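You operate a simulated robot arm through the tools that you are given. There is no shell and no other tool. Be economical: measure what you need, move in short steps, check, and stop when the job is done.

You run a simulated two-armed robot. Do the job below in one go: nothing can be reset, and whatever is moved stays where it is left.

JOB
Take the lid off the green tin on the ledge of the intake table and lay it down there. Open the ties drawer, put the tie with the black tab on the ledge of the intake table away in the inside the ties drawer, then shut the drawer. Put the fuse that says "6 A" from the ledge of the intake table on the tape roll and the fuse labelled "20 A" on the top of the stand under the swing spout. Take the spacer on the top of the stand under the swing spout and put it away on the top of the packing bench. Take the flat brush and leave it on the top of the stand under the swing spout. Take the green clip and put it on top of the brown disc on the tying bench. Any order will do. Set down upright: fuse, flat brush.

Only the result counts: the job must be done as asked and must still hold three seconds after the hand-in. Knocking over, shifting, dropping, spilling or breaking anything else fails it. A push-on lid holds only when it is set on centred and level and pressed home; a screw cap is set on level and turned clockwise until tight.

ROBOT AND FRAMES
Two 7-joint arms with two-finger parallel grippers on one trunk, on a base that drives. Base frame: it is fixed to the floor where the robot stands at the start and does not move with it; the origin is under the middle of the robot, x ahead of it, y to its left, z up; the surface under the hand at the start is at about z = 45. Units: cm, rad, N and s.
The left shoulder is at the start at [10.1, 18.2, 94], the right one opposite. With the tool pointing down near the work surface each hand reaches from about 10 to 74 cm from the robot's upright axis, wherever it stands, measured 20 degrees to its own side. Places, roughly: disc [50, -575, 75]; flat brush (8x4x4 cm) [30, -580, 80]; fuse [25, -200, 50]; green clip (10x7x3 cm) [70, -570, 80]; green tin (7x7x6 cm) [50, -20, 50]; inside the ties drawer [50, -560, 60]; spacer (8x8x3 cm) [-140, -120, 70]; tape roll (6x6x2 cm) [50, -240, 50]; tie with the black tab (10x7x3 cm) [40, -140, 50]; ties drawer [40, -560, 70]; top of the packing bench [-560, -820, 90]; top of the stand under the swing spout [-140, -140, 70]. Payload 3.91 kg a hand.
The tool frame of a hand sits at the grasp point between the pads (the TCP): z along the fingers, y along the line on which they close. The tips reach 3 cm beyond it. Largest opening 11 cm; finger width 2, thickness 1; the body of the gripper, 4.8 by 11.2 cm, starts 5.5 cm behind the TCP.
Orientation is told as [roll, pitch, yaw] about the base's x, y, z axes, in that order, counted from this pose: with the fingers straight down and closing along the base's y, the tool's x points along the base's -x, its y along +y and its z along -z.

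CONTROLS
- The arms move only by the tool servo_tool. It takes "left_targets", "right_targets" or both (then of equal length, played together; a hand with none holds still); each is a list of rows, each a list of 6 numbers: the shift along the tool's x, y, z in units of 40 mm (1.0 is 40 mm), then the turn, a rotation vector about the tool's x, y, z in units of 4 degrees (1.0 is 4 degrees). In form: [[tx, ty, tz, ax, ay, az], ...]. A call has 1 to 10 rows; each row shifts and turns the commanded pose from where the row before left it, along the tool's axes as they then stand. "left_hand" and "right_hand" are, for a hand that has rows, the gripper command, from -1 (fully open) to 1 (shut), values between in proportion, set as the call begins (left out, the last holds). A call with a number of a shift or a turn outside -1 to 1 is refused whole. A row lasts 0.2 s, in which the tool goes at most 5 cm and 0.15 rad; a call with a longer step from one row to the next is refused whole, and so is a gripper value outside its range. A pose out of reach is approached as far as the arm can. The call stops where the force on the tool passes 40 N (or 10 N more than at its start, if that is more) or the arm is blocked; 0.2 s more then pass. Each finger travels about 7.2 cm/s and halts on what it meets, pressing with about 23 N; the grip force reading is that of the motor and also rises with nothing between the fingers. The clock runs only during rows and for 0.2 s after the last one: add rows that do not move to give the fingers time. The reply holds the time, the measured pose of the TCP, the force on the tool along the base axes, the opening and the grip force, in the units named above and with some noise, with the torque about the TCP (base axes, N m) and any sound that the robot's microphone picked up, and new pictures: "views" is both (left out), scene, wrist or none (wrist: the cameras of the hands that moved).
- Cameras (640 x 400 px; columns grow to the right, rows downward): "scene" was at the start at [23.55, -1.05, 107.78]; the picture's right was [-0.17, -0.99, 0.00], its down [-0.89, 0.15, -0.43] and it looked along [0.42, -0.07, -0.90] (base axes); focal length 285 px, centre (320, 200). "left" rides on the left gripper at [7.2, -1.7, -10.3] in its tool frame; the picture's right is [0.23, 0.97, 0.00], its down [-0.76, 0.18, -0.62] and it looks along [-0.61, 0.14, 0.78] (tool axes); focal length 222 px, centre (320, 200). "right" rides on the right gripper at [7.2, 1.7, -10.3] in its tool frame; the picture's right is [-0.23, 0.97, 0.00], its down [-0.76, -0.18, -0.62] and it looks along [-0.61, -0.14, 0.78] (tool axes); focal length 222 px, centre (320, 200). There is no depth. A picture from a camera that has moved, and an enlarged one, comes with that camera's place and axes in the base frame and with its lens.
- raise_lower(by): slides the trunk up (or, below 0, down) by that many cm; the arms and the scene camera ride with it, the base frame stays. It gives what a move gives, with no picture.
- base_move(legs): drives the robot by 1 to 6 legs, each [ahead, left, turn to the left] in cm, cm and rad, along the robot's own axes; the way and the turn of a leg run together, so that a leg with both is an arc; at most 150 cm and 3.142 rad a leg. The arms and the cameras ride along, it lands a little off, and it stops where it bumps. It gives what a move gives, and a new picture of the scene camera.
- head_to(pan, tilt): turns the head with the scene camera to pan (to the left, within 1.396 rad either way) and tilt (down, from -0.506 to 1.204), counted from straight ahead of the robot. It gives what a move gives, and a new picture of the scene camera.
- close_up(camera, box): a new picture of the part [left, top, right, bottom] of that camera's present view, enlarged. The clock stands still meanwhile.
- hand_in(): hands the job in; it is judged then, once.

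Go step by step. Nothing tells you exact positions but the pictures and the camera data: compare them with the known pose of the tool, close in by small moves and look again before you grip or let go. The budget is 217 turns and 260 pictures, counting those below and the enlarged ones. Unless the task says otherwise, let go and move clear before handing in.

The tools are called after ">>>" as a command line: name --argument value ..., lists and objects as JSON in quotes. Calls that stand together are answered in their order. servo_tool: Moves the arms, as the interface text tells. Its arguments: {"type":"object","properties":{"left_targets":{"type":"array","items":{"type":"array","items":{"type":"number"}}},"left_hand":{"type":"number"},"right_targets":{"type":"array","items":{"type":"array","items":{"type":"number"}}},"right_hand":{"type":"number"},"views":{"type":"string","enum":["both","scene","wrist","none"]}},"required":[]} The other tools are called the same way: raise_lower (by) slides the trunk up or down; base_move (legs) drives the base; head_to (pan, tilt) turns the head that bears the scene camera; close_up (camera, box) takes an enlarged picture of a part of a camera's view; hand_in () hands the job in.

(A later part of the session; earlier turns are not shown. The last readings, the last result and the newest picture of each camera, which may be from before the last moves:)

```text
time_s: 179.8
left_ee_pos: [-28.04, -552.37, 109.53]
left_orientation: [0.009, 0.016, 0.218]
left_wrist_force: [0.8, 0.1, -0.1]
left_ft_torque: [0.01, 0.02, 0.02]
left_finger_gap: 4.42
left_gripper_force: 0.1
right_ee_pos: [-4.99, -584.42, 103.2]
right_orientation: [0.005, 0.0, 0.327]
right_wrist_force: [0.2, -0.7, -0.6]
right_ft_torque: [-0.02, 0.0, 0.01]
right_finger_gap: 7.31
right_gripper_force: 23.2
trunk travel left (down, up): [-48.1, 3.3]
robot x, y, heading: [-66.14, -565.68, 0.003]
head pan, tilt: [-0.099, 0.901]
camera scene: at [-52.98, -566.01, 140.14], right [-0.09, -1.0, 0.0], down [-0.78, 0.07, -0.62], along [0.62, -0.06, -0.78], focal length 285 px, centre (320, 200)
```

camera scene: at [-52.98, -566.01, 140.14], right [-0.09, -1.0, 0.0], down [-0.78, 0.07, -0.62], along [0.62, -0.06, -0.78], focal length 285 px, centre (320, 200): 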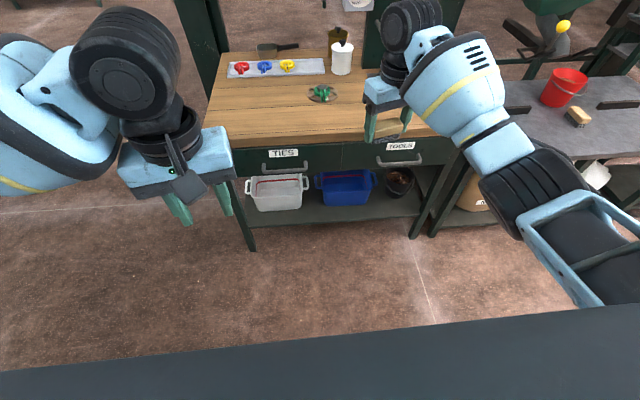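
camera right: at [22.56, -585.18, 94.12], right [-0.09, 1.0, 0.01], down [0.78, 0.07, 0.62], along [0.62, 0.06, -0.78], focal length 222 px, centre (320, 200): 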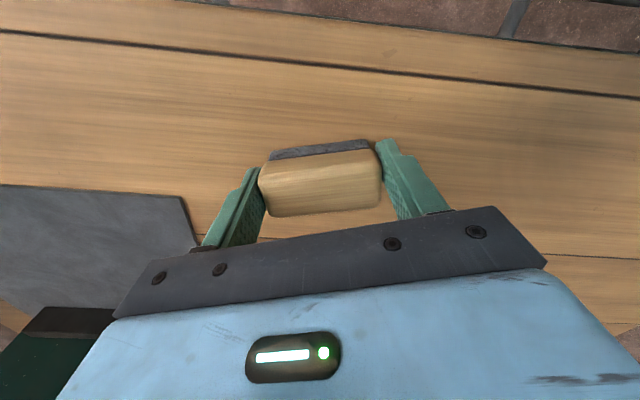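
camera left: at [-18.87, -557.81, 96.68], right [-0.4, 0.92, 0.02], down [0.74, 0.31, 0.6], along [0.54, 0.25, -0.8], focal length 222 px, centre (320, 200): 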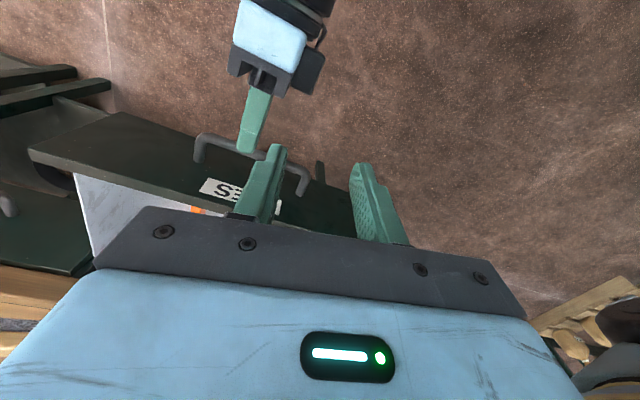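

Drawers are shut. I pull the right hand in closer, and lower the trunk 20 cm.

>>> servo_tool --right_targets '[[0.8, 0, 0, 0, 0, 0], [0.8, 0, 0, 0, 0, 0], [0.8, 0, 0, 0, 0, 0], [0.8, 0, 0, 0, 0, 0], [0.8, 0, 0, 0, 0, 0]]' --views "none"

>>> raise_lower --by -22

>>> base_move --legs '[[0, 120, 0], [0, 120, 0], [0, 83, 0]]'

```text
time_s: 181.0
left_ee_pos: [-28.1, -552.34, 109.47]
left_orientation: [0.008, 0.016, 0.219]
left_wrist_force: [-0.6, 0.0, 0.0]
left_ft_torque: [-0.01, -0.02, 0.01]
left_finger_gap: 4.39
left_gripper_force: 0.1
right_ee_pos: [-20.41, -589.48, 102.87]
right_orientation: [0.005, 0.0, 0.328]
right_wrist_force: [0.5, -0.3, -0.2]
right_ft_torque: [-0.02, 0.02, 0.03]
right_finger_gap: 7.3
right_gripper_force: 23.0
trunk travel left (down, up): [-48.1, 3.3]
robot x, y, heading: [-65.81, -565.69, 0.012]
head pan, tilt: [-0.099, 0.901]
```

```text
time_s: 183.3
left_ee_pos: [-28.0, -552.19, 87.46]
left_orientation: [0.009, 0.016, 0.219]
left_wrist_force: [-0.4, -0.4, -0.8]
left_ft_torque: [-0.01, -0.01, 0.01]
left_finger_gap: 4.39
left_gripper_force: 0.1
right_ee_pos: [-20.31, -589.53, 81.33]
right_orientation: [0.005, -0.002, 0.327]
right_wrist_force: [0.0, -0.4, -0.9]
right_ft_torque: [-0.01, -0.02, -0.01]
right_finger_gap: 7.23
right_gripper_force: 23.2
trunk travel left (down, up): [-26.1, 25.3]
robot x, y, heading: [-66.15, -565.57, 0.012]
head pan, tilt: [-0.099, 0.901]
```

```text
time_s: 211.8
left_ee_pos: [-39.01, -227.52, 87.43]
left_orientation: [0.008, 0.016, 0.249]
left_wrist_force: [0.0, -0.4, 0.3]
left_ft_torque: [-0.01, -0.05, 0.01]
left_finger_gap: 4.39
left_gripper_force: 0.2
right_ee_pos: [-30.08, -264.5, 81.17]
right_orientation: [0.006, -0.001, 0.359]
right_wrist_force: [-0.6, 0.1, -0.9]
right_ft_torque: [-0.01, 0.02, -0.01]
right_finger_gap: 7.15
right_gripper_force: 22.9
trunk travel left (down, up): [-26.1, 25.3]
robot x, y, heading: [-76.58, -241.89, 0.044]
head pan, tilt: [-0.099, 0.901]
camera scene: at [-53.42, -241.58, 115.88], right [-0.06, -1.0, 0.0], down [-0.78, 0.05, -0.62], along [0.62, -0.04, -0.78], focal length 285 px, centre (320, 200)
```

scene: 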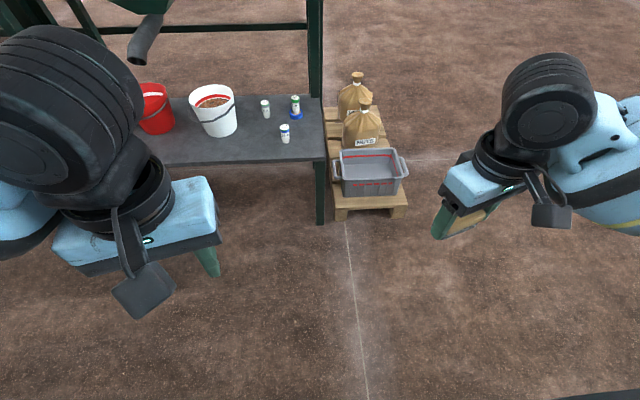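

I check whether the brush is still held squarely.

>>> close_up --camera "right" --box '[160, 50, 480, 250]'

>>> close_up --camera "scene" --box '[230, 80, 350, 155]'

```text
2.00 times, centred on (320, 150) of right
camera zoom: at [-37.49, -265.5, 91.45], right [-0.13, 0.99, 0.01], down [0.78, 0.1, 0.62], along [0.62, 0.08, -0.78], focal length 444 px, centre (320, 300)
```

zoom: 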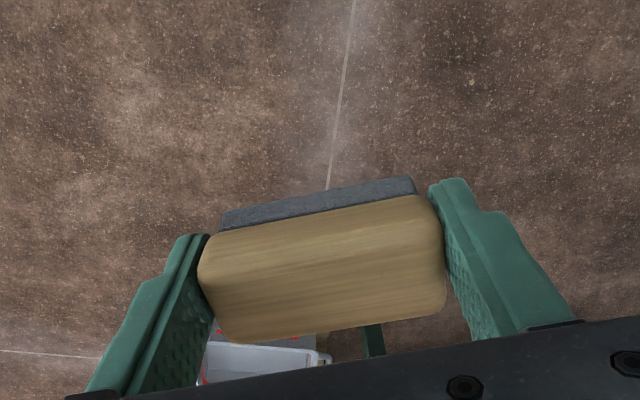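

```text
5.33 times, centred on (290, 118) of scene
camera zoom: at [-53.42, -241.58, 115.88], right [-0.06, -1.0, 0.0], down [-0.78, 0.05, -0.62], along [0.62, -0.04, -0.78], focal length 1520 px, centre (480, 640)
```

zoom: 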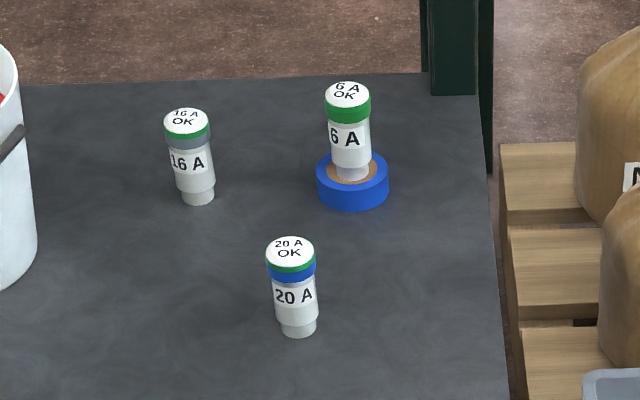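

Both fine: 6A stays upright on its roll and the brush is held. I drive up so the left hand can take the 20A fuse.

>>> base_move --legs '[[58, -4, -0.044]]'

>>> head_to --pan 0.1 --tilt 1.0

```text
time_s: 215.1
left_ee_pos: [19.22, -231.96, 87.37]
left_orientation: [0.009, 0.015, 0.209]
left_wrist_force: [-0.1, 0.2, -0.4]
left_ft_torque: [0.01, 0.03, 0.04]
left_finger_gap: 4.38
left_gripper_force: 0.0
right_ee_pos: [26.65, -269.2, 81.21]
right_orientation: [0.006, -0.001, 0.321]
right_wrist_force: [-0.4, 0.9, 0.4]
right_ft_torque: [0.0, 0.01, 0.02]
right_finger_gap: 7.16
right_gripper_force: 22.2
trunk travel left (down, up): [-26.1, 25.3]
robot x, y, heading: [-18.46, -244.67, -0.001]
head pan, tilt: [-0.099, 0.901]
camera scene: at [4.26, -245.38, 115.88], right [-0.1, -1.0, 0.0], down [-0.78, 0.08, -0.62], along [0.62, -0.06, -0.78], focal length 285 px, centre (320, 200)
```

scene: 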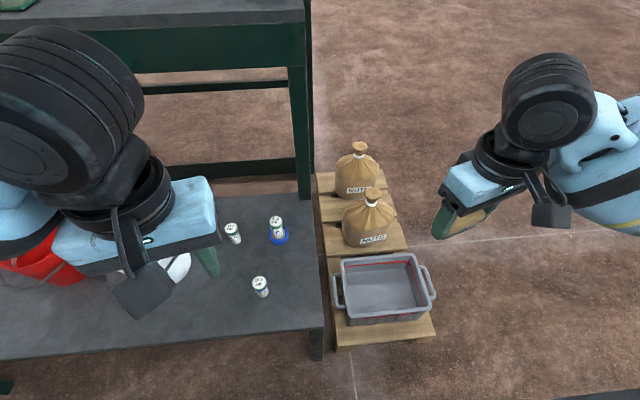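

```text
time_s: 215.8
left_ee_pos: [19.16, -231.93, 87.35]
left_orientation: [0.009, 0.016, 0.208]
left_wrist_force: [0.2, 0.1, -0.6]
left_ft_torque: [-0.01, -0.02, -0.01]
left_finger_gap: 4.37
left_gripper_force: 0.0
right_ee_pos: [26.61, -269.23, 81.18]
right_orientation: [0.006, 0.0, 0.319]
right_wrist_force: [0.2, 0.2, -0.5]
right_ft_torque: [-0.02, 0.01, -0.06]
right_finger_gap: 7.14
right_gripper_force: 23.1
trunk travel left (down, up): [-26.1, 25.3]
robot x, y, heading: [-18.76, -244.8, 0.006]
head pan, tilt: [0.099, 1.0]
camera scene: at [3.64, -243.94, 115.16], right [0.1, -0.99, 0.0], down [-0.84, -0.08, -0.54], along [0.54, 0.05, -0.84], focal length 285 px, centre (320, 200)
```

scene: 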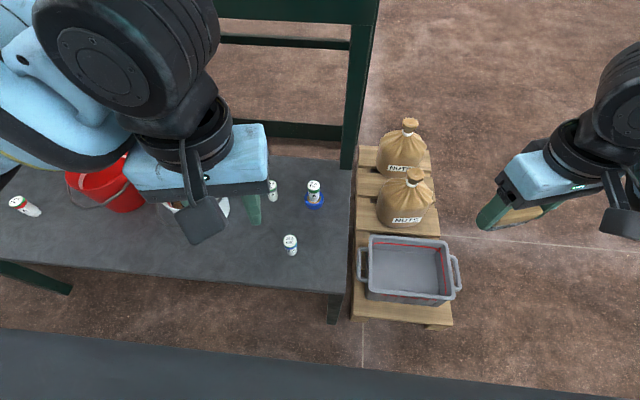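

20A is at [32.4, -233.9]. The left hand goes above it.

>>> servo_tool --left_targets '[[-0.39, -0.147, 0.857, 0, 0, 0], [-0.39, -0.147, 0.857, 0, 0, 0], [-0.39, -0.147, 0.857, 0, 0, 0], [-0.39, -0.147, 0.857, 0, 0, 0], [-0.39, -0.147, 0.857, 0, 0, 0], [-0.39, -0.147, 0.857, 0, 0, 0], [-0.39, -0.147, 0.857, 0, 0, 0], [-0.39, -0.147, 0.857, 0, 0, 0]]' --left_hand -0.25 --views "wrist"

```text
time_s: 217.7
left_ee_pos: [32.12, -233.74, 59.72]
left_orientation: [0.008, 0.015, 0.209]
left_wrist_force: [0.1, 0.1, 0.7]
left_ft_torque: [0.03, 0.02, 0.0]
left_finger_gap: 6.89
left_gripper_force: 0.1
right_ee_pos: [26.61, -269.15, 81.2]
right_orientation: [0.004, -0.002, 0.321]
right_wrist_force: [0.2, 0.0, -1.0]
right_ft_torque: [-0.04, 0.0, 0.02]
right_finger_gap: 7.15
right_gripper_force: 23.7
trunk travel left (down, up): [-26.1, 25.3]
robot x, y, heading: [-18.6, -244.44, -0.001]
head pan, tilt: [0.099, 1.0]
camera left: at [25.52, -236.79, 70.0], right [-0.42, 0.91, 0.01], down [0.72, 0.33, 0.61], along [0.55, 0.27, -0.79], focal length 222 px, centre (320, 200)
```

left: 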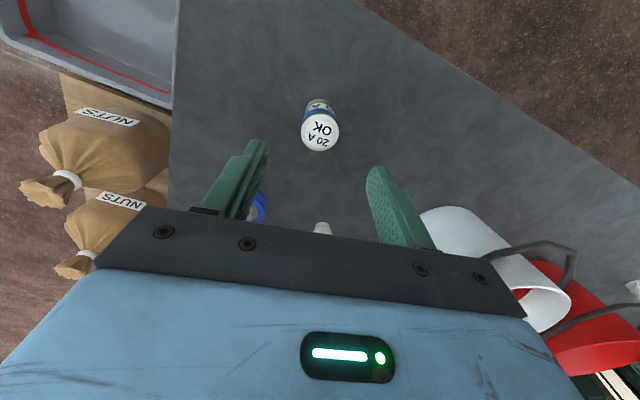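

Aligned. Descend and grip.

>>> servo_tool --left_targets '[[0.04, 0.06, 0.8, 0, 0, 0], [0, 0, 0.8, 0, 0, 0], [0, 0, 0.7, 0, 0, 0], [0, 0, 0.3, 0, 0, 0], [0, 0, 0, 0, 0, 0]]' --views "wrist"

>>> servo_tool --left_targets '[[0, 0, 0, 0, 0, 0], [0, 0, 0, 0, 0, 0], [0, 0, 0, 0, 0, 0], [0, 0, 0, 0, 0, 0]]' --left_hand 1 --views "wrist"

```text
time_s: 218.8
left_ee_pos: [31.62, -233.39, 49.44]
left_orientation: [0.01, 0.015, 0.209]
left_wrist_force: [0.1, 0.6, 0.0]
left_ft_torque: [-0.03, -0.04, -0.01]
left_finger_gap: 6.9
left_gripper_force: 0.1
right_ee_pos: [26.7, -269.2, 81.28]
right_orientation: [0.005, -0.001, 0.319]
right_wrist_force: [0.4, 0.5, -0.4]
right_ft_torque: [0.0, 0.0, 0.0]
right_finger_gap: 7.16
right_gripper_force: 22.9
trunk travel left (down, up): [-26.1, 25.3]
robot x, y, heading: [-18.9, -244.81, -0.001]
head pan, tilt: [0.099, 1.0]
camera left: at [24.98, -236.41, 59.75], right [-0.42, 0.91, 0.01], down [0.72, 0.33, 0.61], along [0.55, 0.27, -0.79], focal length 222 px, centre (320, 200)
```

left: 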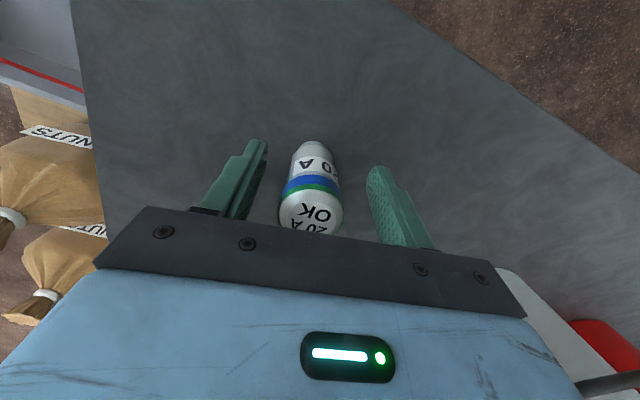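

```text
time_s: 219.8
left_ee_pos: [31.6, -233.28, 49.34]
left_orientation: [0.008, 0.016, 0.21]
left_wrist_force: [-0.3, -0.1, 0.3]
left_ft_torque: [-0.04, 0.02, 0.02]
left_finger_gap: 2.94
left_gripper_force: 22.9
right_ee_pos: [26.66, -269.15, 81.15]
right_orientation: [0.004, -0.001, 0.319]
right_wrist_force: [0.0, 0.3, -1.4]
right_ft_torque: [0.01, 0.02, -0.03]
right_finger_gap: 7.16
right_gripper_force: 23.0
trunk travel left (down, up): [-26.1, 25.3]
robot x, y, heading: [-18.93, -244.65, -0.003]
head pan, tilt: [0.099, 1.0]
camera left: at [24.99, -236.42, 59.78], right [-0.42, 0.91, 0.01], down [0.72, 0.33, 0.61], along [0.55, 0.27, -0.79], focal length 222 px, centre (320, 200)
```

left: 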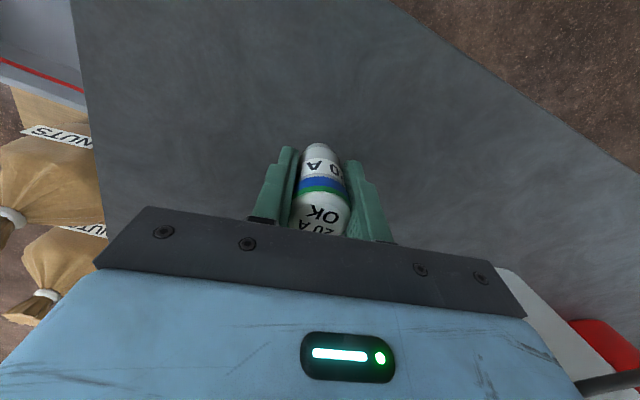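

Gripped. Lift and retract, then back away and look toward the stand.

>>> servo_tool --left_targets '[[0, 0, -0.9, 0, 0, 0], [0, 0, -0.9, 0, 0, 0], [0.2, 0.08, -0.9, 0, 0, 0], [0.3, 0.08, -0.9, 0, 0, 0], [0.3, 0.08, -0.9, 0, 0, 0], [0.3, 0.08, -0.9, 0, 0, 0], [0.3, 0.1, -0.9, 0, 0, 0], [0.3, 0.1, -0.9, 0, 0, 0], [0.3, 0.1, -0.9, 0, 0, 0], [0.3, 0.1, -0.9, 0, 0, 0]]' --views "none"

>>> base_move --legs '[[-30, 0, 0], [0, 0, 1.57]]'

>>> head_to --pan 0.8 --tilt 0.3

```text
time_s: 222.1
left_ee_pos: [22.3, -232.52, 85.73]
left_orientation: [0.009, 0.016, 0.209]
left_wrist_force: [-0.5, 0.0, -1.0]
left_ft_torque: [0.01, 0.01, -0.01]
left_finger_gap: 2.97
left_gripper_force: 22.5
right_ee_pos: [26.56, -269.22, 81.23]
right_orientation: [0.005, 0.001, 0.321]
right_wrist_force: [-0.2, -0.4, 0.1]
right_ft_torque: [-0.02, 0.03, 0.01]
right_finger_gap: 7.13
right_gripper_force: 23.4
trunk travel left (down, up): [-26.1, 25.3]
robot x, y, heading: [-18.67, -244.75, 0.002]
head pan, tilt: [0.099, 1.0]
```

```text
time_s: 227.8
left_ee_pos: [-58.89, -202.49, 85.64]
left_orientation: [0.009, 0.016, 1.711]
left_wrist_force: [0.1, 0.2, -1.2]
left_ft_torque: [0.03, -0.01, 0.01]
left_finger_gap: 2.93
left_gripper_force: 22.6
right_ee_pos: [-21.86, -200.88, 81.28]
right_orientation: [0.005, 0.0, 1.818]
right_wrist_force: [0.3, 0.9, -0.3]
right_ft_torque: [0.02, 0.0, 0.02]
right_finger_gap: 7.14
right_gripper_force: 22.9
trunk travel left (down, up): [-26.1, 25.3]
robot x, y, heading: [-49.72, -244.61, 1.502]
head pan, tilt: [0.099, 1.0]
camera scene: at [-48.94, -221.99, 115.16], right [1.0, 0.03, 0.0], down [0.03, -0.84, -0.54], along [-0.02, 0.54, -0.84], focal length 285 px, centre (320, 200)
```

scene: 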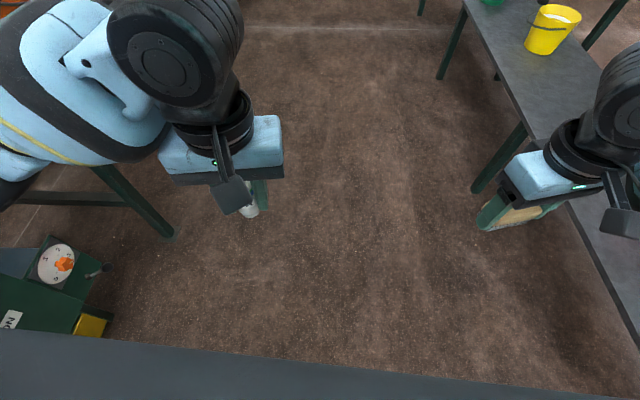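

```text
time_s: 228.9
left_ee_pos: [-58.95, -202.64, 85.65]
left_orientation: [0.009, 0.016, 1.712]
left_wrist_force: [-0.1, -0.3, -1.1]
left_ft_torque: [0.0, 0.02, -0.01]
left_finger_gap: 2.92
left_gripper_force: 23.1
right_ee_pos: [-22.01, -200.9, 81.21]
right_orientation: [0.006, 0.001, 1.819]
right_wrist_force: [-0.1, -0.4, -1.2]
right_ft_torque: [0.0, 0.01, -0.01]
right_finger_gap: 7.15
right_gripper_force: 23.2
trunk travel left (down, up): [-26.1, 25.3]
robot x, y, heading: [-49.85, -244.36, 1.503]
head pan, tilt: [0.799, 0.3]
camera scene: at [-54.94, -222.0, 121.1], right [0.75, 0.67, 0.0], down [0.2, -0.22, -0.95], along [-0.64, 0.71, -0.3], focal length 285 px, centre (320, 200)
```

scene: 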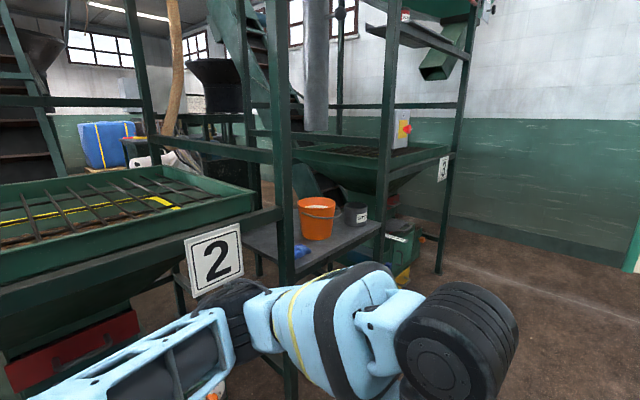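

>>> close_up --camera "scene" --box '[220, 140, 460, 290]'

```text
2.67 times, centred on (340, 215) of scene
camera zoom: at [-54.94, -222.0, 121.1], right [0.75, 0.67, 0.0], down [0.2, -0.22, -0.95], along [-0.64, 0.71, -0.3], focal length 760 px, centre (267, 160)
```

zoom: 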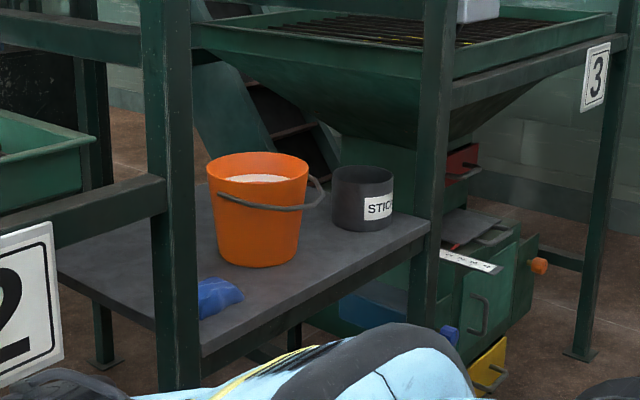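

The stand is at x ≈ -116…-153, y ≈ -165…-111, top z≈70, open towards +x. I drive to stand in front of it, facing -x.

>>> base_move --legs '[[105, 5, 0.067], [0, 0, 1.571]]'

>>> head_to --pan 0.0 --tilt 0.6

```text
time_s: 238.0
left_ee_pos: [-92.43, -151.9, 85.71]
left_orientation: [0.009, 0.016, -2.956]
left_wrist_force: [0.0, -0.3, -0.6]
left_ft_torque: [0.01, -0.01, -0.01]
left_finger_gap: 2.9
left_gripper_force: 22.9
right_ee_pos: [-95.7, -115.17, 81.2]
right_orientation: [0.005, 0.001, -2.846]
right_wrist_force: [0.2, 0.4, -0.2]
right_ft_torque: [0.01, -0.01, -0.03]
right_finger_gap: 7.15
right_gripper_force: 23.1
trunk travel left (down, up): [-26.1, 25.3]
robot x, y, heading: [-50.59, -140.77, 3.114]
head pan, tilt: [0.799, 0.3]
camera scene: at [-73.3, -147.01, 121.11], right [-0.7, 0.71, 0.0], down [0.21, 0.21, -0.96], along [-0.68, -0.67, -0.3], focal length 285 px, centre (320, 200)
```

scene: 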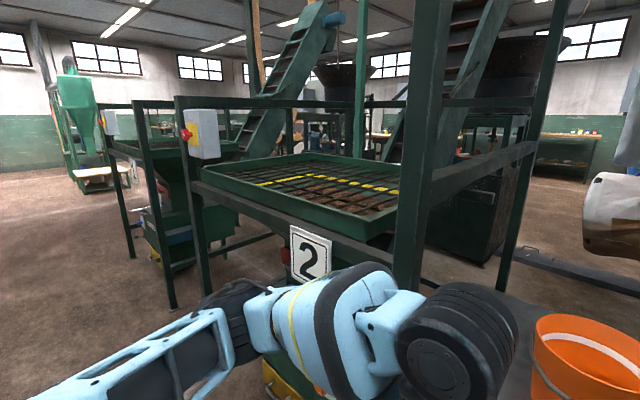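

```text
time_s: 239.2
left_ee_pos: [-92.32, -151.91, 85.72]
left_orientation: [0.009, 0.015, -2.956]
left_wrist_force: [-0.2, 0.7, -1.6]
left_ft_torque: [-0.01, -0.01, 0.03]
left_finger_gap: 2.89
left_gripper_force: 22.9
right_ee_pos: [-95.79, -115.22, 81.06]
right_orientation: [0.006, 0.002, -2.847]
right_wrist_force: [-0.2, -0.4, -1.4]
right_ft_torque: [0.03, 0.01, -0.02]
right_finger_gap: 7.15
right_gripper_force: 22.9
trunk travel left (down, up): [-26.1, 25.3]
robot x, y, heading: [-50.91, -140.77, 3.121]
head pan, tilt: [0.0, 0.6]
camera scene: at [-75.48, -140.27, 118.36], right [0.02, 1.0, 0.0], down [0.56, -0.01, -0.83], along [-0.82, 0.02, -0.56], focal length 285 px, centre (320, 200)
```

scene: 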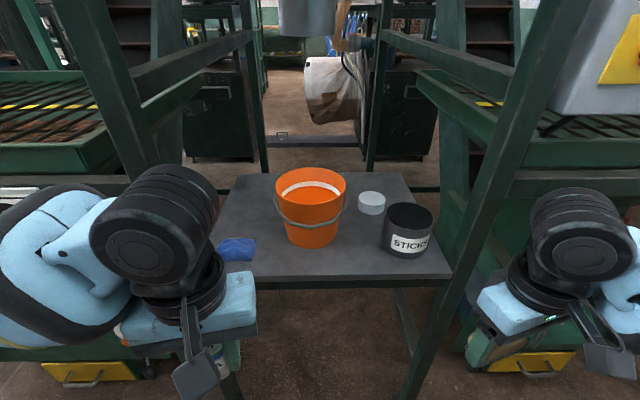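

The spacer is the pale disc near [-141.5, -124]. I'll set the brush near [-118.8, -132] and the fuse near [-119, -149] at the front edge. First I bring the right hand inward, away from the frame post, and align it.

>>> servo_tool --right_targets '[[-0.22, 0.72, 0, 0, 0, 0.84], [-0.17, 0.74, 0, 0, 0, 0.84], [-0.12, 0.75, 0, 0, 0, 0.84], [-0.08, 0.75, 0, 0, 0, 0.84], [-0.03, 0.75, 0, 0, 0, 0.84]]' --views "wrist"

>>> base_move --legs '[[16, 0, 0.02]]'

```text
time_s: 240.4
left_ee_pos: [-92.36, -151.95, 85.68]
left_orientation: [0.009, 0.017, -2.956]
left_wrist_force: [-0.5, -0.3, -1.2]
left_ft_torque: [0.01, 0.01, 0.03]
left_finger_gap: 2.9
left_gripper_force: 23.2
right_ee_pos: [-95.46, -130.22, 81.31]
right_orientation: [0.006, 0.002, 3.141]
right_wrist_force: [0.2, 0.3, -0.5]
right_ft_torque: [0.0, 0.02, 0.0]
right_finger_gap: 7.18
right_gripper_force: 23.3
trunk travel left (down, up): [-26.1, 25.3]
robot x, y, heading: [-50.71, -140.96, 3.119]
head pan, tilt: [0.0, 0.6]
camera right: at [-88.26, -131.84, 91.52], right [-0.23, -0.97, 0.0], down [-0.76, 0.18, 0.62], along [-0.61, 0.14, -0.78], focal length 222 px, centre (320, 200)
```

right: 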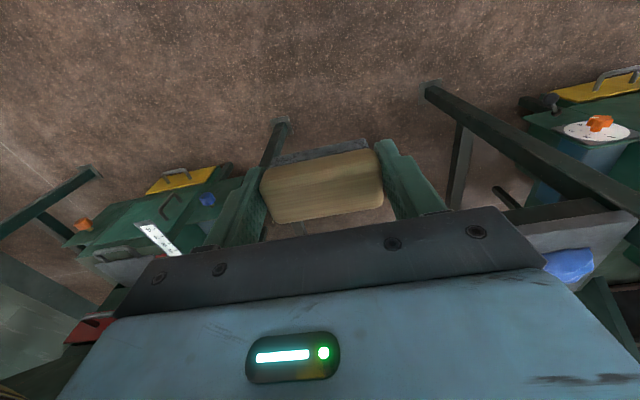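

```text
time_s: 241.8
left_ee_pos: [-107.6, -152.55, 85.73]
left_orientation: [0.01, 0.016, -2.937]
left_wrist_force: [0.2, 0.2, -0.5]
left_ft_torque: [0.03, -0.01, -0.04]
left_finger_gap: 2.92
left_gripper_force: 22.8
right_ee_pos: [-111.03, -130.84, 81.31]
right_orientation: [0.004, 0.003, -3.12]
right_wrist_force: [0.0, -0.2, -1.5]
right_ft_torque: [-0.02, 0.0, -0.01]
right_finger_gap: 7.13
right_gripper_force: 22.9
trunk travel left (down, up): [-26.1, 25.3]
robot x, y, heading: [-66.54, -140.87, 3.139]
head pan, tilt: [0.0, 0.6]
camera scene: at [-90.92, -140.51, 118.34], right [0.0, 1.0, 0.0], down [0.57, 0.0, -0.82], along [-0.82, 0.0, -0.57], focal length 285 px, centre (320, 200)
```

scene: 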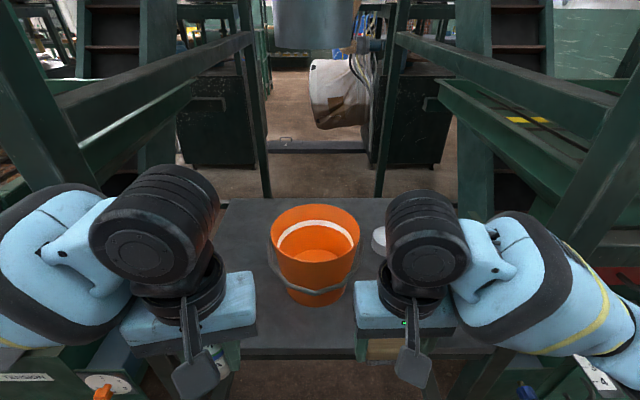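

I move the right hand over the spot and lower to a few centimetres above the stand.

>>> servo_tool --right_targets '[[-0.65, -0.07, 0, 0, 0, 0], [-0.65, -0.07, 0, 0, 0, 0], [-0.65, -0.07, 0, 0, 0, 0], [0, 0, 0.6, 0, 0, 0], [0, 0, 0.4, 0, 0, 0], [0, 0, 0, 0, 0, 0]]' --views "both"

```text
time_s: 243.2
left_ee_pos: [-107.54, -152.46, 85.75]
left_orientation: [0.008, 0.015, -2.939]
left_wrist_force: [0.4, 0.5, -0.6]
left_ft_torque: [0.03, -0.01, 0.0]
left_finger_gap: 2.89
left_gripper_force: 23.0
right_ee_pos: [-118.81, -130.16, 77.22]
right_orientation: [0.006, 0.002, -3.12]
right_wrist_force: [-0.2, -0.7, -1.0]
right_ft_torque: [-0.01, -0.02, 0.0]
right_finger_gap: 7.16
right_gripper_force: 23.3
trunk travel left (down, up): [-26.1, 25.3]
robot x, y, heading: [-66.63, -140.42, 3.143]
head pan, tilt: [0.0, 0.6]
camera scene: at [-90.84, -140.51, 118.36], right [0.0, 1.0, 0.0], down [0.56, 0.0, -0.83], along [-0.83, 0.0, -0.56], focal length 285 px, centre (320, 200)
camera right: at [-111.66, -131.62, 87.46], right [-0.21, -0.98, 0.01], down [-0.77, 0.17, 0.62], along [-0.61, 0.12, -0.78], focal length 222 px, centre (320, 200)
```

scene: 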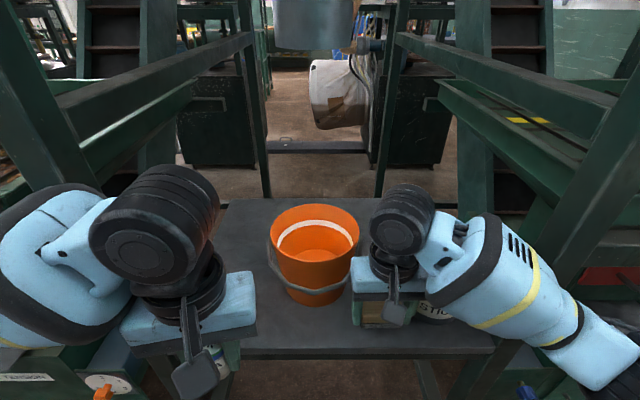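
right: 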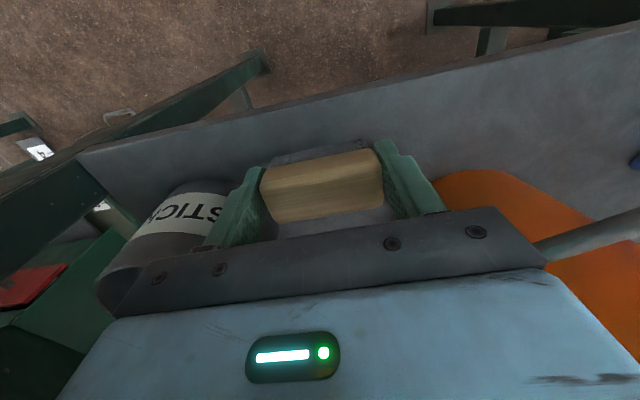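

Good spot, clear of pot and bucket. I nudge 0.5 cm inward and set it down.

>>> servo_tool --right_targets '[[-0.12, 0.08, 0.2, 0, 0, 0], [0, 0, 0.3, 0, 0, 0], [0, 0, 0.12, 0, 0, 0], [0, 0, 0.1, 0, 0, 0], [0, 0, 0.08, 0, 0, 0], [0, 0, 0.06, 0, 0, 0], [0, 0, 0.06, 0, 0, 0]]' --views "wrist"

```text
time_s: 244.1
left_ee_pos: [-107.31, -152.54, 85.69]
left_orientation: [0.011, 0.013, -2.94]
left_wrist_force: [0.5, -0.1, -0.5]
left_ft_torque: [0.0, 0.02, 0.02]
left_finger_gap: 2.92
left_gripper_force: 23.0
right_ee_pos: [-119.39, -130.53, 75.07]
right_orientation: [0.009, -0.007, -3.119]
right_wrist_force: [9.7, 0.9, 14.4]
right_ft_torque: [0.64, -0.44, -0.42]
right_finger_gap: 7.16
right_gripper_force: 22.7
trunk travel left (down, up): [-26.1, 25.3]
robot x, y, heading: [-66.11, -140.61, 3.137]
head pan, tilt: [0.0, 0.6]
stopped in row 4 (right hand): the force on the tool passed its limit at 43 N (the readings are from after the stop); the commanded pose is now the measured one
camera right: at [-112.02, -131.94, 85.23], right [-0.21, -0.98, 0.01], down [-0.76, 0.17, 0.63], along [-0.62, 0.12, -0.78], focal length 222 px, centre (320, 200)
```

right: 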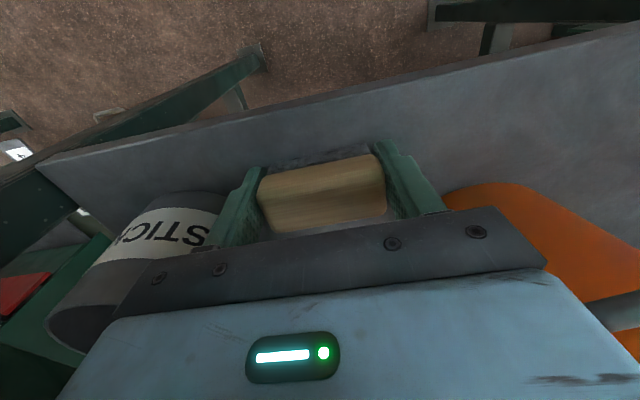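

The brush touches the stand (slightly at one end first). I press a touch more, then release.

>>> servo_tool --right_targets '[[0, 0, 0.03, 0, 0, 0], [0, 0, 0.03, 0, 0, 0]]' --views "wrist"

>>> close_up --camera "right" --box '[160, 100, 480, 260]'

```text
time_s: 244.7
left_ee_pos: [-107.27, -152.67, 85.82]
left_orientation: [0.008, 0.012, -2.939]
left_wrist_force: [0.4, 0.0, -1.0]
left_ft_torque: [-0.01, 0.05, 0.0]
left_finger_gap: 2.91
left_gripper_force: 23.4
right_ee_pos: [-119.28, -130.46, 75.03]
right_orientation: [0.006, -0.014, -3.118]
right_wrist_force: [10.9, 0.5, 37.1]
right_ft_torque: [1.57, -0.69, -0.35]
right_finger_gap: 7.15
right_gripper_force: 23.7
trunk travel left (down, up): [-26.1, 25.3]
robot x, y, heading: [-66.26, -140.61, 3.134]
head pan, tilt: [0.0, 0.6]
camera right: at [-111.95, -131.95, 85.18], right [-0.21, -0.98, 0.01], down [-0.76, 0.17, 0.63], along [-0.62, 0.12, -0.77], focal length 222 px, centre (320, 200)
```

right: 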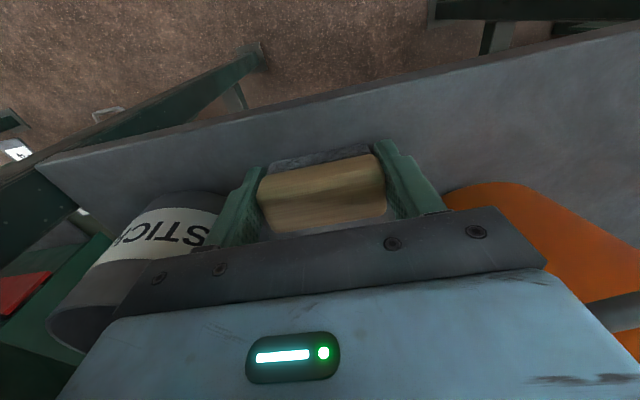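

```text
2.00 times, centred on (320, 180) of right
camera zoom: at [-111.95, -131.95, 85.18], right [-0.21, -0.98, 0.01], down [-0.76, 0.17, 0.63], along [-0.62, 0.12, -0.77], focal length 444 px, centre (320, 240)
```

zoom: 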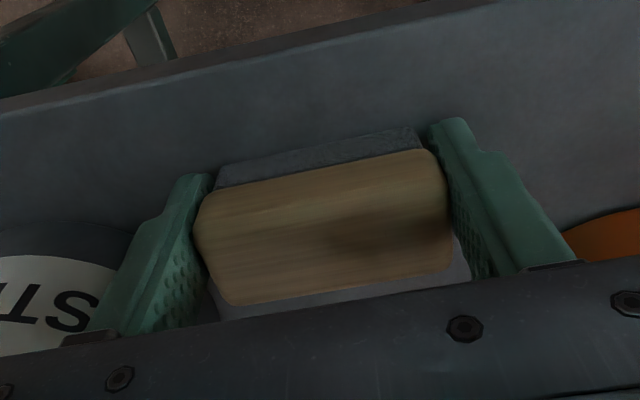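

The contact point is off to the +y side and may be the gripper against the pot. I lift 2 cm and look before releasing.

>>> servo_tool --right_targets '[[0, 0, -0.25, 0, 0, 0], [0, 0, -0.3, 0, 0, 0]]' --views "wrist"

>>> close_up --camera "scene" --box '[320, 190, 500, 370]'

```text
time_s: 245.3
left_ee_pos: [-107.54, -152.51, 85.65]
left_orientation: [0.009, 0.018, -2.941]
left_wrist_force: [-0.1, -0.2, -0.8]
left_ft_torque: [-0.02, 0.02, 0.03]
left_finger_gap: 2.91
left_gripper_force: 22.7
right_ee_pos: [-119.45, -130.58, 76.65]
right_orientation: [0.008, -0.006, -3.121]
right_wrist_force: [0.2, 0.3, -1.6]
right_ft_torque: [0.0, 0.03, -0.01]
right_finger_gap: 7.14
right_gripper_force: 22.5
trunk travel left (down, up): [-26.1, 25.3]
robot x, y, heading: [-66.46, -140.29, 3.134]
head pan, tilt: [0.0, 0.6]
camera right: at [-112.12, -131.88, 86.88], right [-0.21, -0.98, 0.01], down [-0.76, 0.17, 0.63], along [-0.61, 0.12, -0.78], focal length 222 px, centre (320, 200)
```

right: 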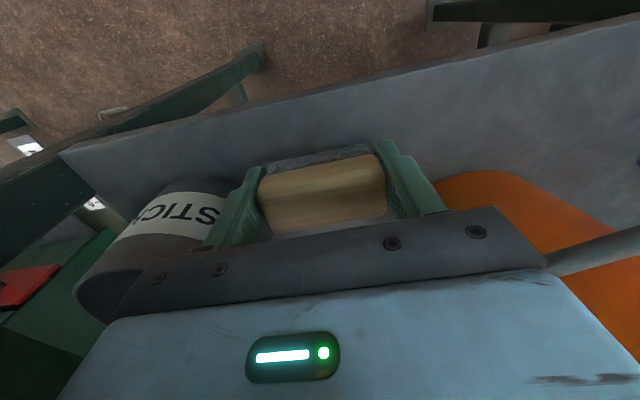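

```text
2.22 times, centred on (410, 280) of scene
camera zoom: at [-90.82, -140.52, 118.36], right [0.0, 1.0, 0.0], down [0.56, 0.0, -0.83], along [-0.83, 0.0, -0.56], focal length 633 px, centre (120, 22)
```

zoom: 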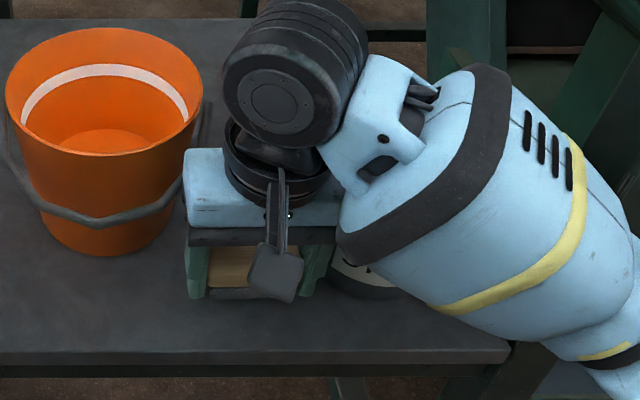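

The pot is clear of the gripper; the stand's surface is simply at about z 72 with the fingertips reaching it. I lower to just above contact and release.

>>> servo_tool --right_targets '[[0, 0, 0.2, 0, 0, 0], [0, 0, 0.12, 0, 0, 0], [0, 0, 0.02, 0, 0, 0]]' --views "none"

>>> servo_tool --right_targets '[[0, 0, 0, 0, 0, 0], [0, 0, 0, 0, 0, 0], [0, 0, 0, 0, 0, 0]]' --right_hand -0.6 --views "wrist"

```text
time_s: 246.1
left_ee_pos: [-107.54, -152.5, 85.62]
left_orientation: [0.011, 0.013, -2.94]
left_wrist_force: [0.2, -0.1, -1.9]
left_ft_torque: [-0.03, 0.05, 0.0]
left_finger_gap: 2.9
left_gripper_force: 23.2
right_ee_pos: [-119.44, -130.51, 75.44]
right_orientation: [0.006, -0.006, -3.123]
right_wrist_force: [-0.2, 1.0, -0.5]
right_ft_torque: [-0.04, 0.02, 0.0]
right_finger_gap: 7.14
right_gripper_force: 22.8
trunk travel left (down, up): [-26.1, 25.3]
robot x, y, heading: [-66.27, -140.56, 3.139]
head pan, tilt: [0.0, 0.6]
```

```text
time_s: 246.9
left_ee_pos: [-107.43, -152.56, 85.77]
left_orientation: [0.012, 0.016, -2.939]
left_wrist_force: [-0.7, 0.8, -0.7]
left_ft_torque: [0.03, -0.02, 0.02]
left_finger_gap: 2.91
left_gripper_force: 23.1
right_ee_pos: [-119.41, -130.52, 75.42]
right_orientation: [0.006, -0.005, -3.12]
right_wrist_force: [0.5, 0.1, -0.7]
right_ft_torque: [-0.02, 0.0, 0.01]
right_finger_gap: 8.8
right_gripper_force: 0.1
trunk travel left (down, up): [-26.1, 25.3]
robot x, y, heading: [-66.2, -140.58, 3.138]
head pan, tilt: [0.0, 0.6]
camera right: at [-112.11, -131.98, 85.59], right [-0.21, -0.98, 0.01], down [-0.76, 0.17, 0.63], along [-0.61, 0.12, -0.78], focal length 222 px, centre (320, 200)
```

right: 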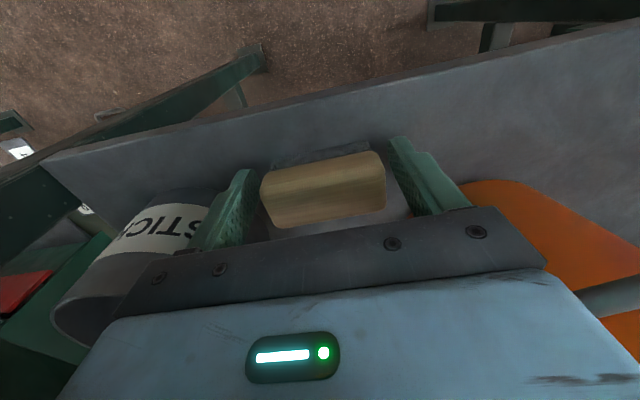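

The brush stands free. I raise the right hand straight up and back toward the robot.

>>> servo_tool --right_targets '[[0, 0, -0.3, 0, 0, 0], [0, 0, -0.6, 0, 0, 0], [0, 0, -0.8, 0, 0, 0], [0, 0, -0.9, 0, 0, 0], [0.7, 0, -0.3, 0, 0, 0], [0.8, 0, 0, 0, 0, 0], [0.8, 0, 0, 0, 0, 0]]' --views "both"

```text
time_s: 248.5
left_ee_pos: [-107.49, -152.44, 85.73]
left_orientation: [0.01, 0.014, -2.939]
left_wrist_force: [-0.8, -0.4, -0.7]
left_ft_torque: [0.0, 0.04, 0.01]
left_finger_gap: 2.92
left_gripper_force: 23.2
right_ee_pos: [-110.16, -130.15, 87.22]
right_orientation: [0.006, -0.008, -3.122]
right_wrist_force: [-0.2, 0.2, -0.7]
right_ft_torque: [0.05, 0.02, 0.0]
right_finger_gap: 8.78
right_gripper_force: 0.0
trunk travel left (down, up): [-26.1, 25.3]
robot x, y, heading: [-66.39, -140.64, 3.14]
head pan, tilt: [0.0, 0.6]
camera scene: at [-90.82, -140.5, 118.37], right [0.0, 1.0, 0.0], down [0.56, 0.0, -0.83], along [-0.83, 0.0, -0.56], focal length 285 px, centre (320, 200)
camera right: at [-102.83, -131.62, 97.5], right [-0.21, -0.98, 0.01], down [-0.76, 0.17, 0.63], along [-0.61, 0.12, -0.78], focal length 222 px, centre (320, 200)
```

scene: 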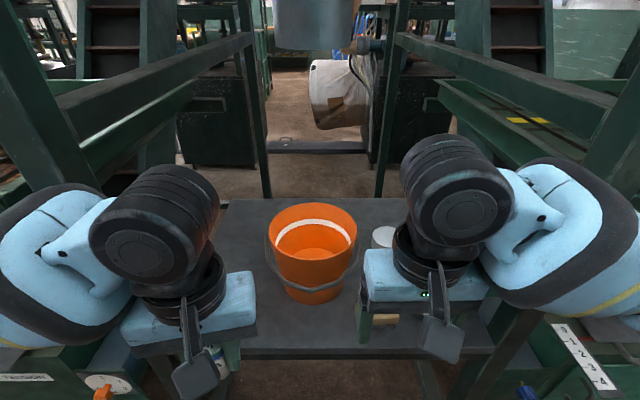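
right: 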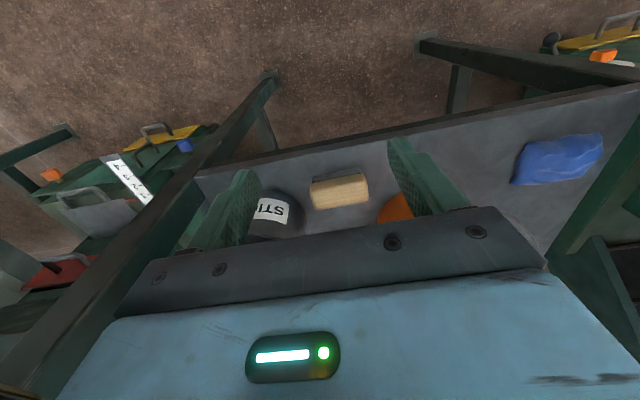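

Brush upright on the stand. Now the left hand carries the fuse to about [-119, -146.5], between bucket front and the blue piece.

>>> servo_tool --left_targets '[[-0.63, -0.5, 0, 0, 0, 0.7], [-0.65, -0.47, 0, 0, 0, 0.7], [-0.67, -0.43, 0, 0, 0, 0.7], [-0.7, -0.38, 0, 0, 0, 0.7], [0, 0, 0.6, 0, 0, 0], [0, 0, 0.6, 0, 0, 0], [0, 0, 0, 0, 0, 0]]' --views "both"

```text
time_s: 250.1
left_ee_pos: [-118.64, -146.79, 80.81]
left_orientation: [0.006, 0.017, -3.135]
left_wrist_force: [-0.1, 0.3, -0.9]
left_ft_torque: [-0.06, 0.02, -0.01]
left_finger_gap: 2.9
left_gripper_force: 23.6
right_ee_pos: [-110.28, -130.21, 87.38]
right_orientation: [0.007, -0.007, -3.122]
right_wrist_force: [-0.1, 0.6, 0.5]
right_ft_torque: [-0.03, 0.0, 0.0]
right_finger_gap: 8.8
right_gripper_force: 0.1
trunk travel left (down, up): [-26.1, 25.3]
robot x, y, heading: [-66.59, -140.54, 3.142]
head pan, tilt: [0.0, 0.6]
camera scene: at [-90.86, -140.4, 118.36], right [0.0, 1.0, 0.0], down [0.56, 0.0, -0.83], along [-0.83, 0.0, -0.56], focal length 285 px, centre (320, 200)
camera left: at [-111.63, -144.83, 91.24], right [0.23, -0.97, 0.01], down [-0.77, -0.18, 0.61], along [-0.59, -0.15, -0.79], focal length 222 px, centre (320, 200)
```

scene: 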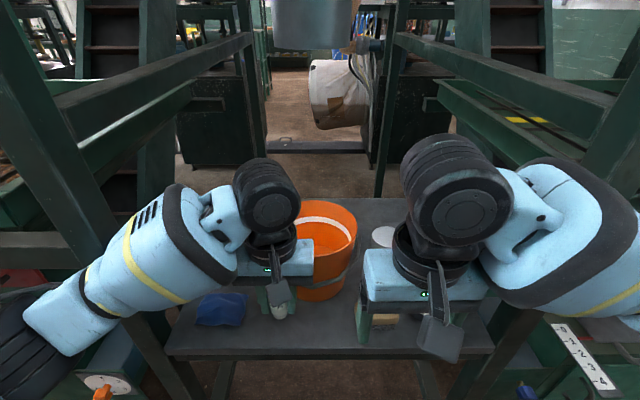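
left: 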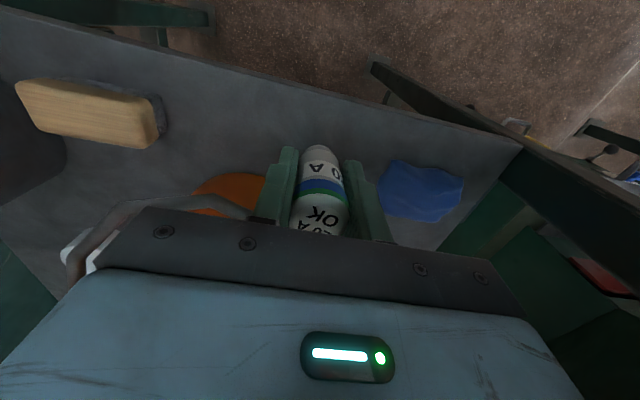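

Clear of the bail and the blue piece. I lower the fuse gently.

>>> servo_tool --left_targets '[[0, 0, 0.5, 0, 0, 0], [0, 0, 0.35, 0, 0, 0], [0, 0, 0.08, 0, 0, 0], [0, 0, 0.06, 0, 0, 0], [0, 0, 0.06, 0, 0, 0], [0, 0, 0.06, 0, 0, 0], [0, 0, 0.06, 0, 0, 0]]' --views "wrist"

```text
time_s: 251.7
left_ee_pos: [-118.7, -146.86, 76.23]
left_orientation: [0.005, 0.01, -3.133]
left_wrist_force: [4.1, -5.2, 28.6]
left_ft_torque: [0.36, 0.62, -0.01]
left_finger_gap: 2.92
left_gripper_force: 23.0
right_ee_pos: [-110.09, -130.2, 87.41]
right_orientation: [0.006, -0.01, -3.122]
right_wrist_force: [0.1, 0.2, -0.3]
right_ft_torque: [0.01, 0.02, -0.01]
right_finger_gap: 8.8
right_gripper_force: 0.2
trunk travel left (down, up): [-26.1, 25.3]
robot x, y, heading: [-66.08, -140.27, 3.136]
head pan, tilt: [0.0, 0.6]
camera left: at [-111.63, -144.96, 86.62], right [0.24, -0.97, 0.01], down [-0.77, -0.18, 0.62], along [-0.6, -0.15, -0.79], focal length 222 px, centre (320, 200)
```

left: 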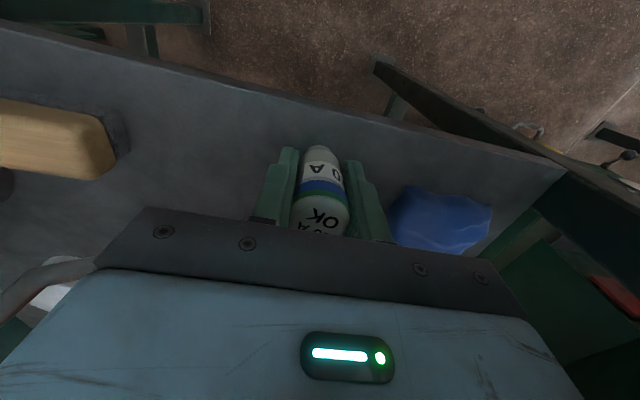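

Contact at the expected height. Release and rise.

>>> servo_tool --left_targets '[[0, 0, -0.03, 0, 0, 0], [0, 0, 0, 0, 0, 0], [0, 0, 0, 0, 0, 0], [0, 0, -0.3, 0, 0, 0], [0, 0, -0.6, 0, 0, 0], [0, 0, -0.8, 0, 0, 0], [0, 0, -0.9, 0, 0, 0], [0.7, 0, -0.3, 0, 0, 0], [0.8, 0, 0, 0, 0, 0]]' --left_hand 0.1 --views "both"

```text
time_s: 253.7
left_ee_pos: [-113.31, -146.84, 87.85]
left_orientation: [0.005, 0.015, -3.13]
left_wrist_force: [0.7, -0.6, 0.8]
left_ft_torque: [0.0, 0.01, -0.02]
left_finger_gap: 4.91
left_gripper_force: 0.0
right_ee_pos: [-110.37, -130.26, 87.45]
right_orientation: [0.006, -0.008, -3.122]
right_wrist_force: [-0.4, 0.0, 0.1]
right_ft_torque: [-0.01, 0.02, -0.02]
right_finger_gap: 8.81
right_gripper_force: 0.1
trunk travel left (down, up): [-26.1, 25.3]
robot x, y, heading: [-66.2, -140.79, 3.138]
head pan, tilt: [0.0, 0.6]
camera scene: at [-90.91, -140.58, 118.39], right [0.0, 1.0, 0.0], down [0.56, 0.0, -0.83], along [-0.83, 0.0, -0.56], focal length 285 px, centre (320, 200)
camera left: at [-106.29, -144.74, 98.2], right [0.24, -0.97, 0.01], down [-0.77, -0.18, 0.61], along [-0.59, -0.15, -0.79], focal length 222 px, centre (320, 200)
```

scene: 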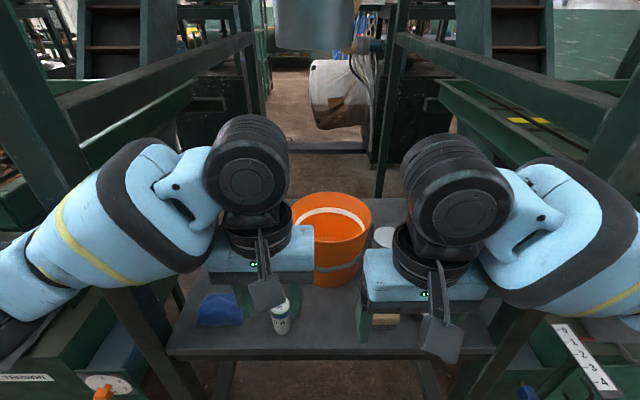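
left: 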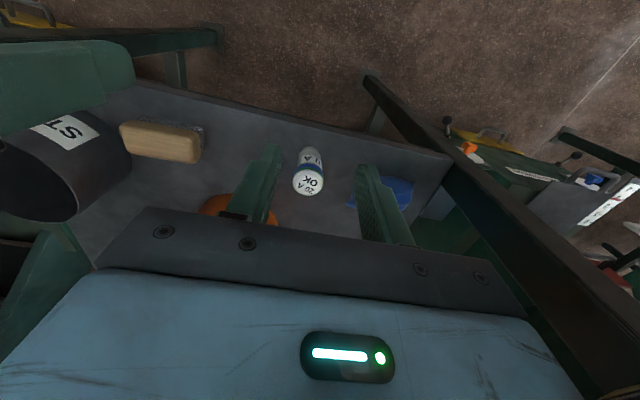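

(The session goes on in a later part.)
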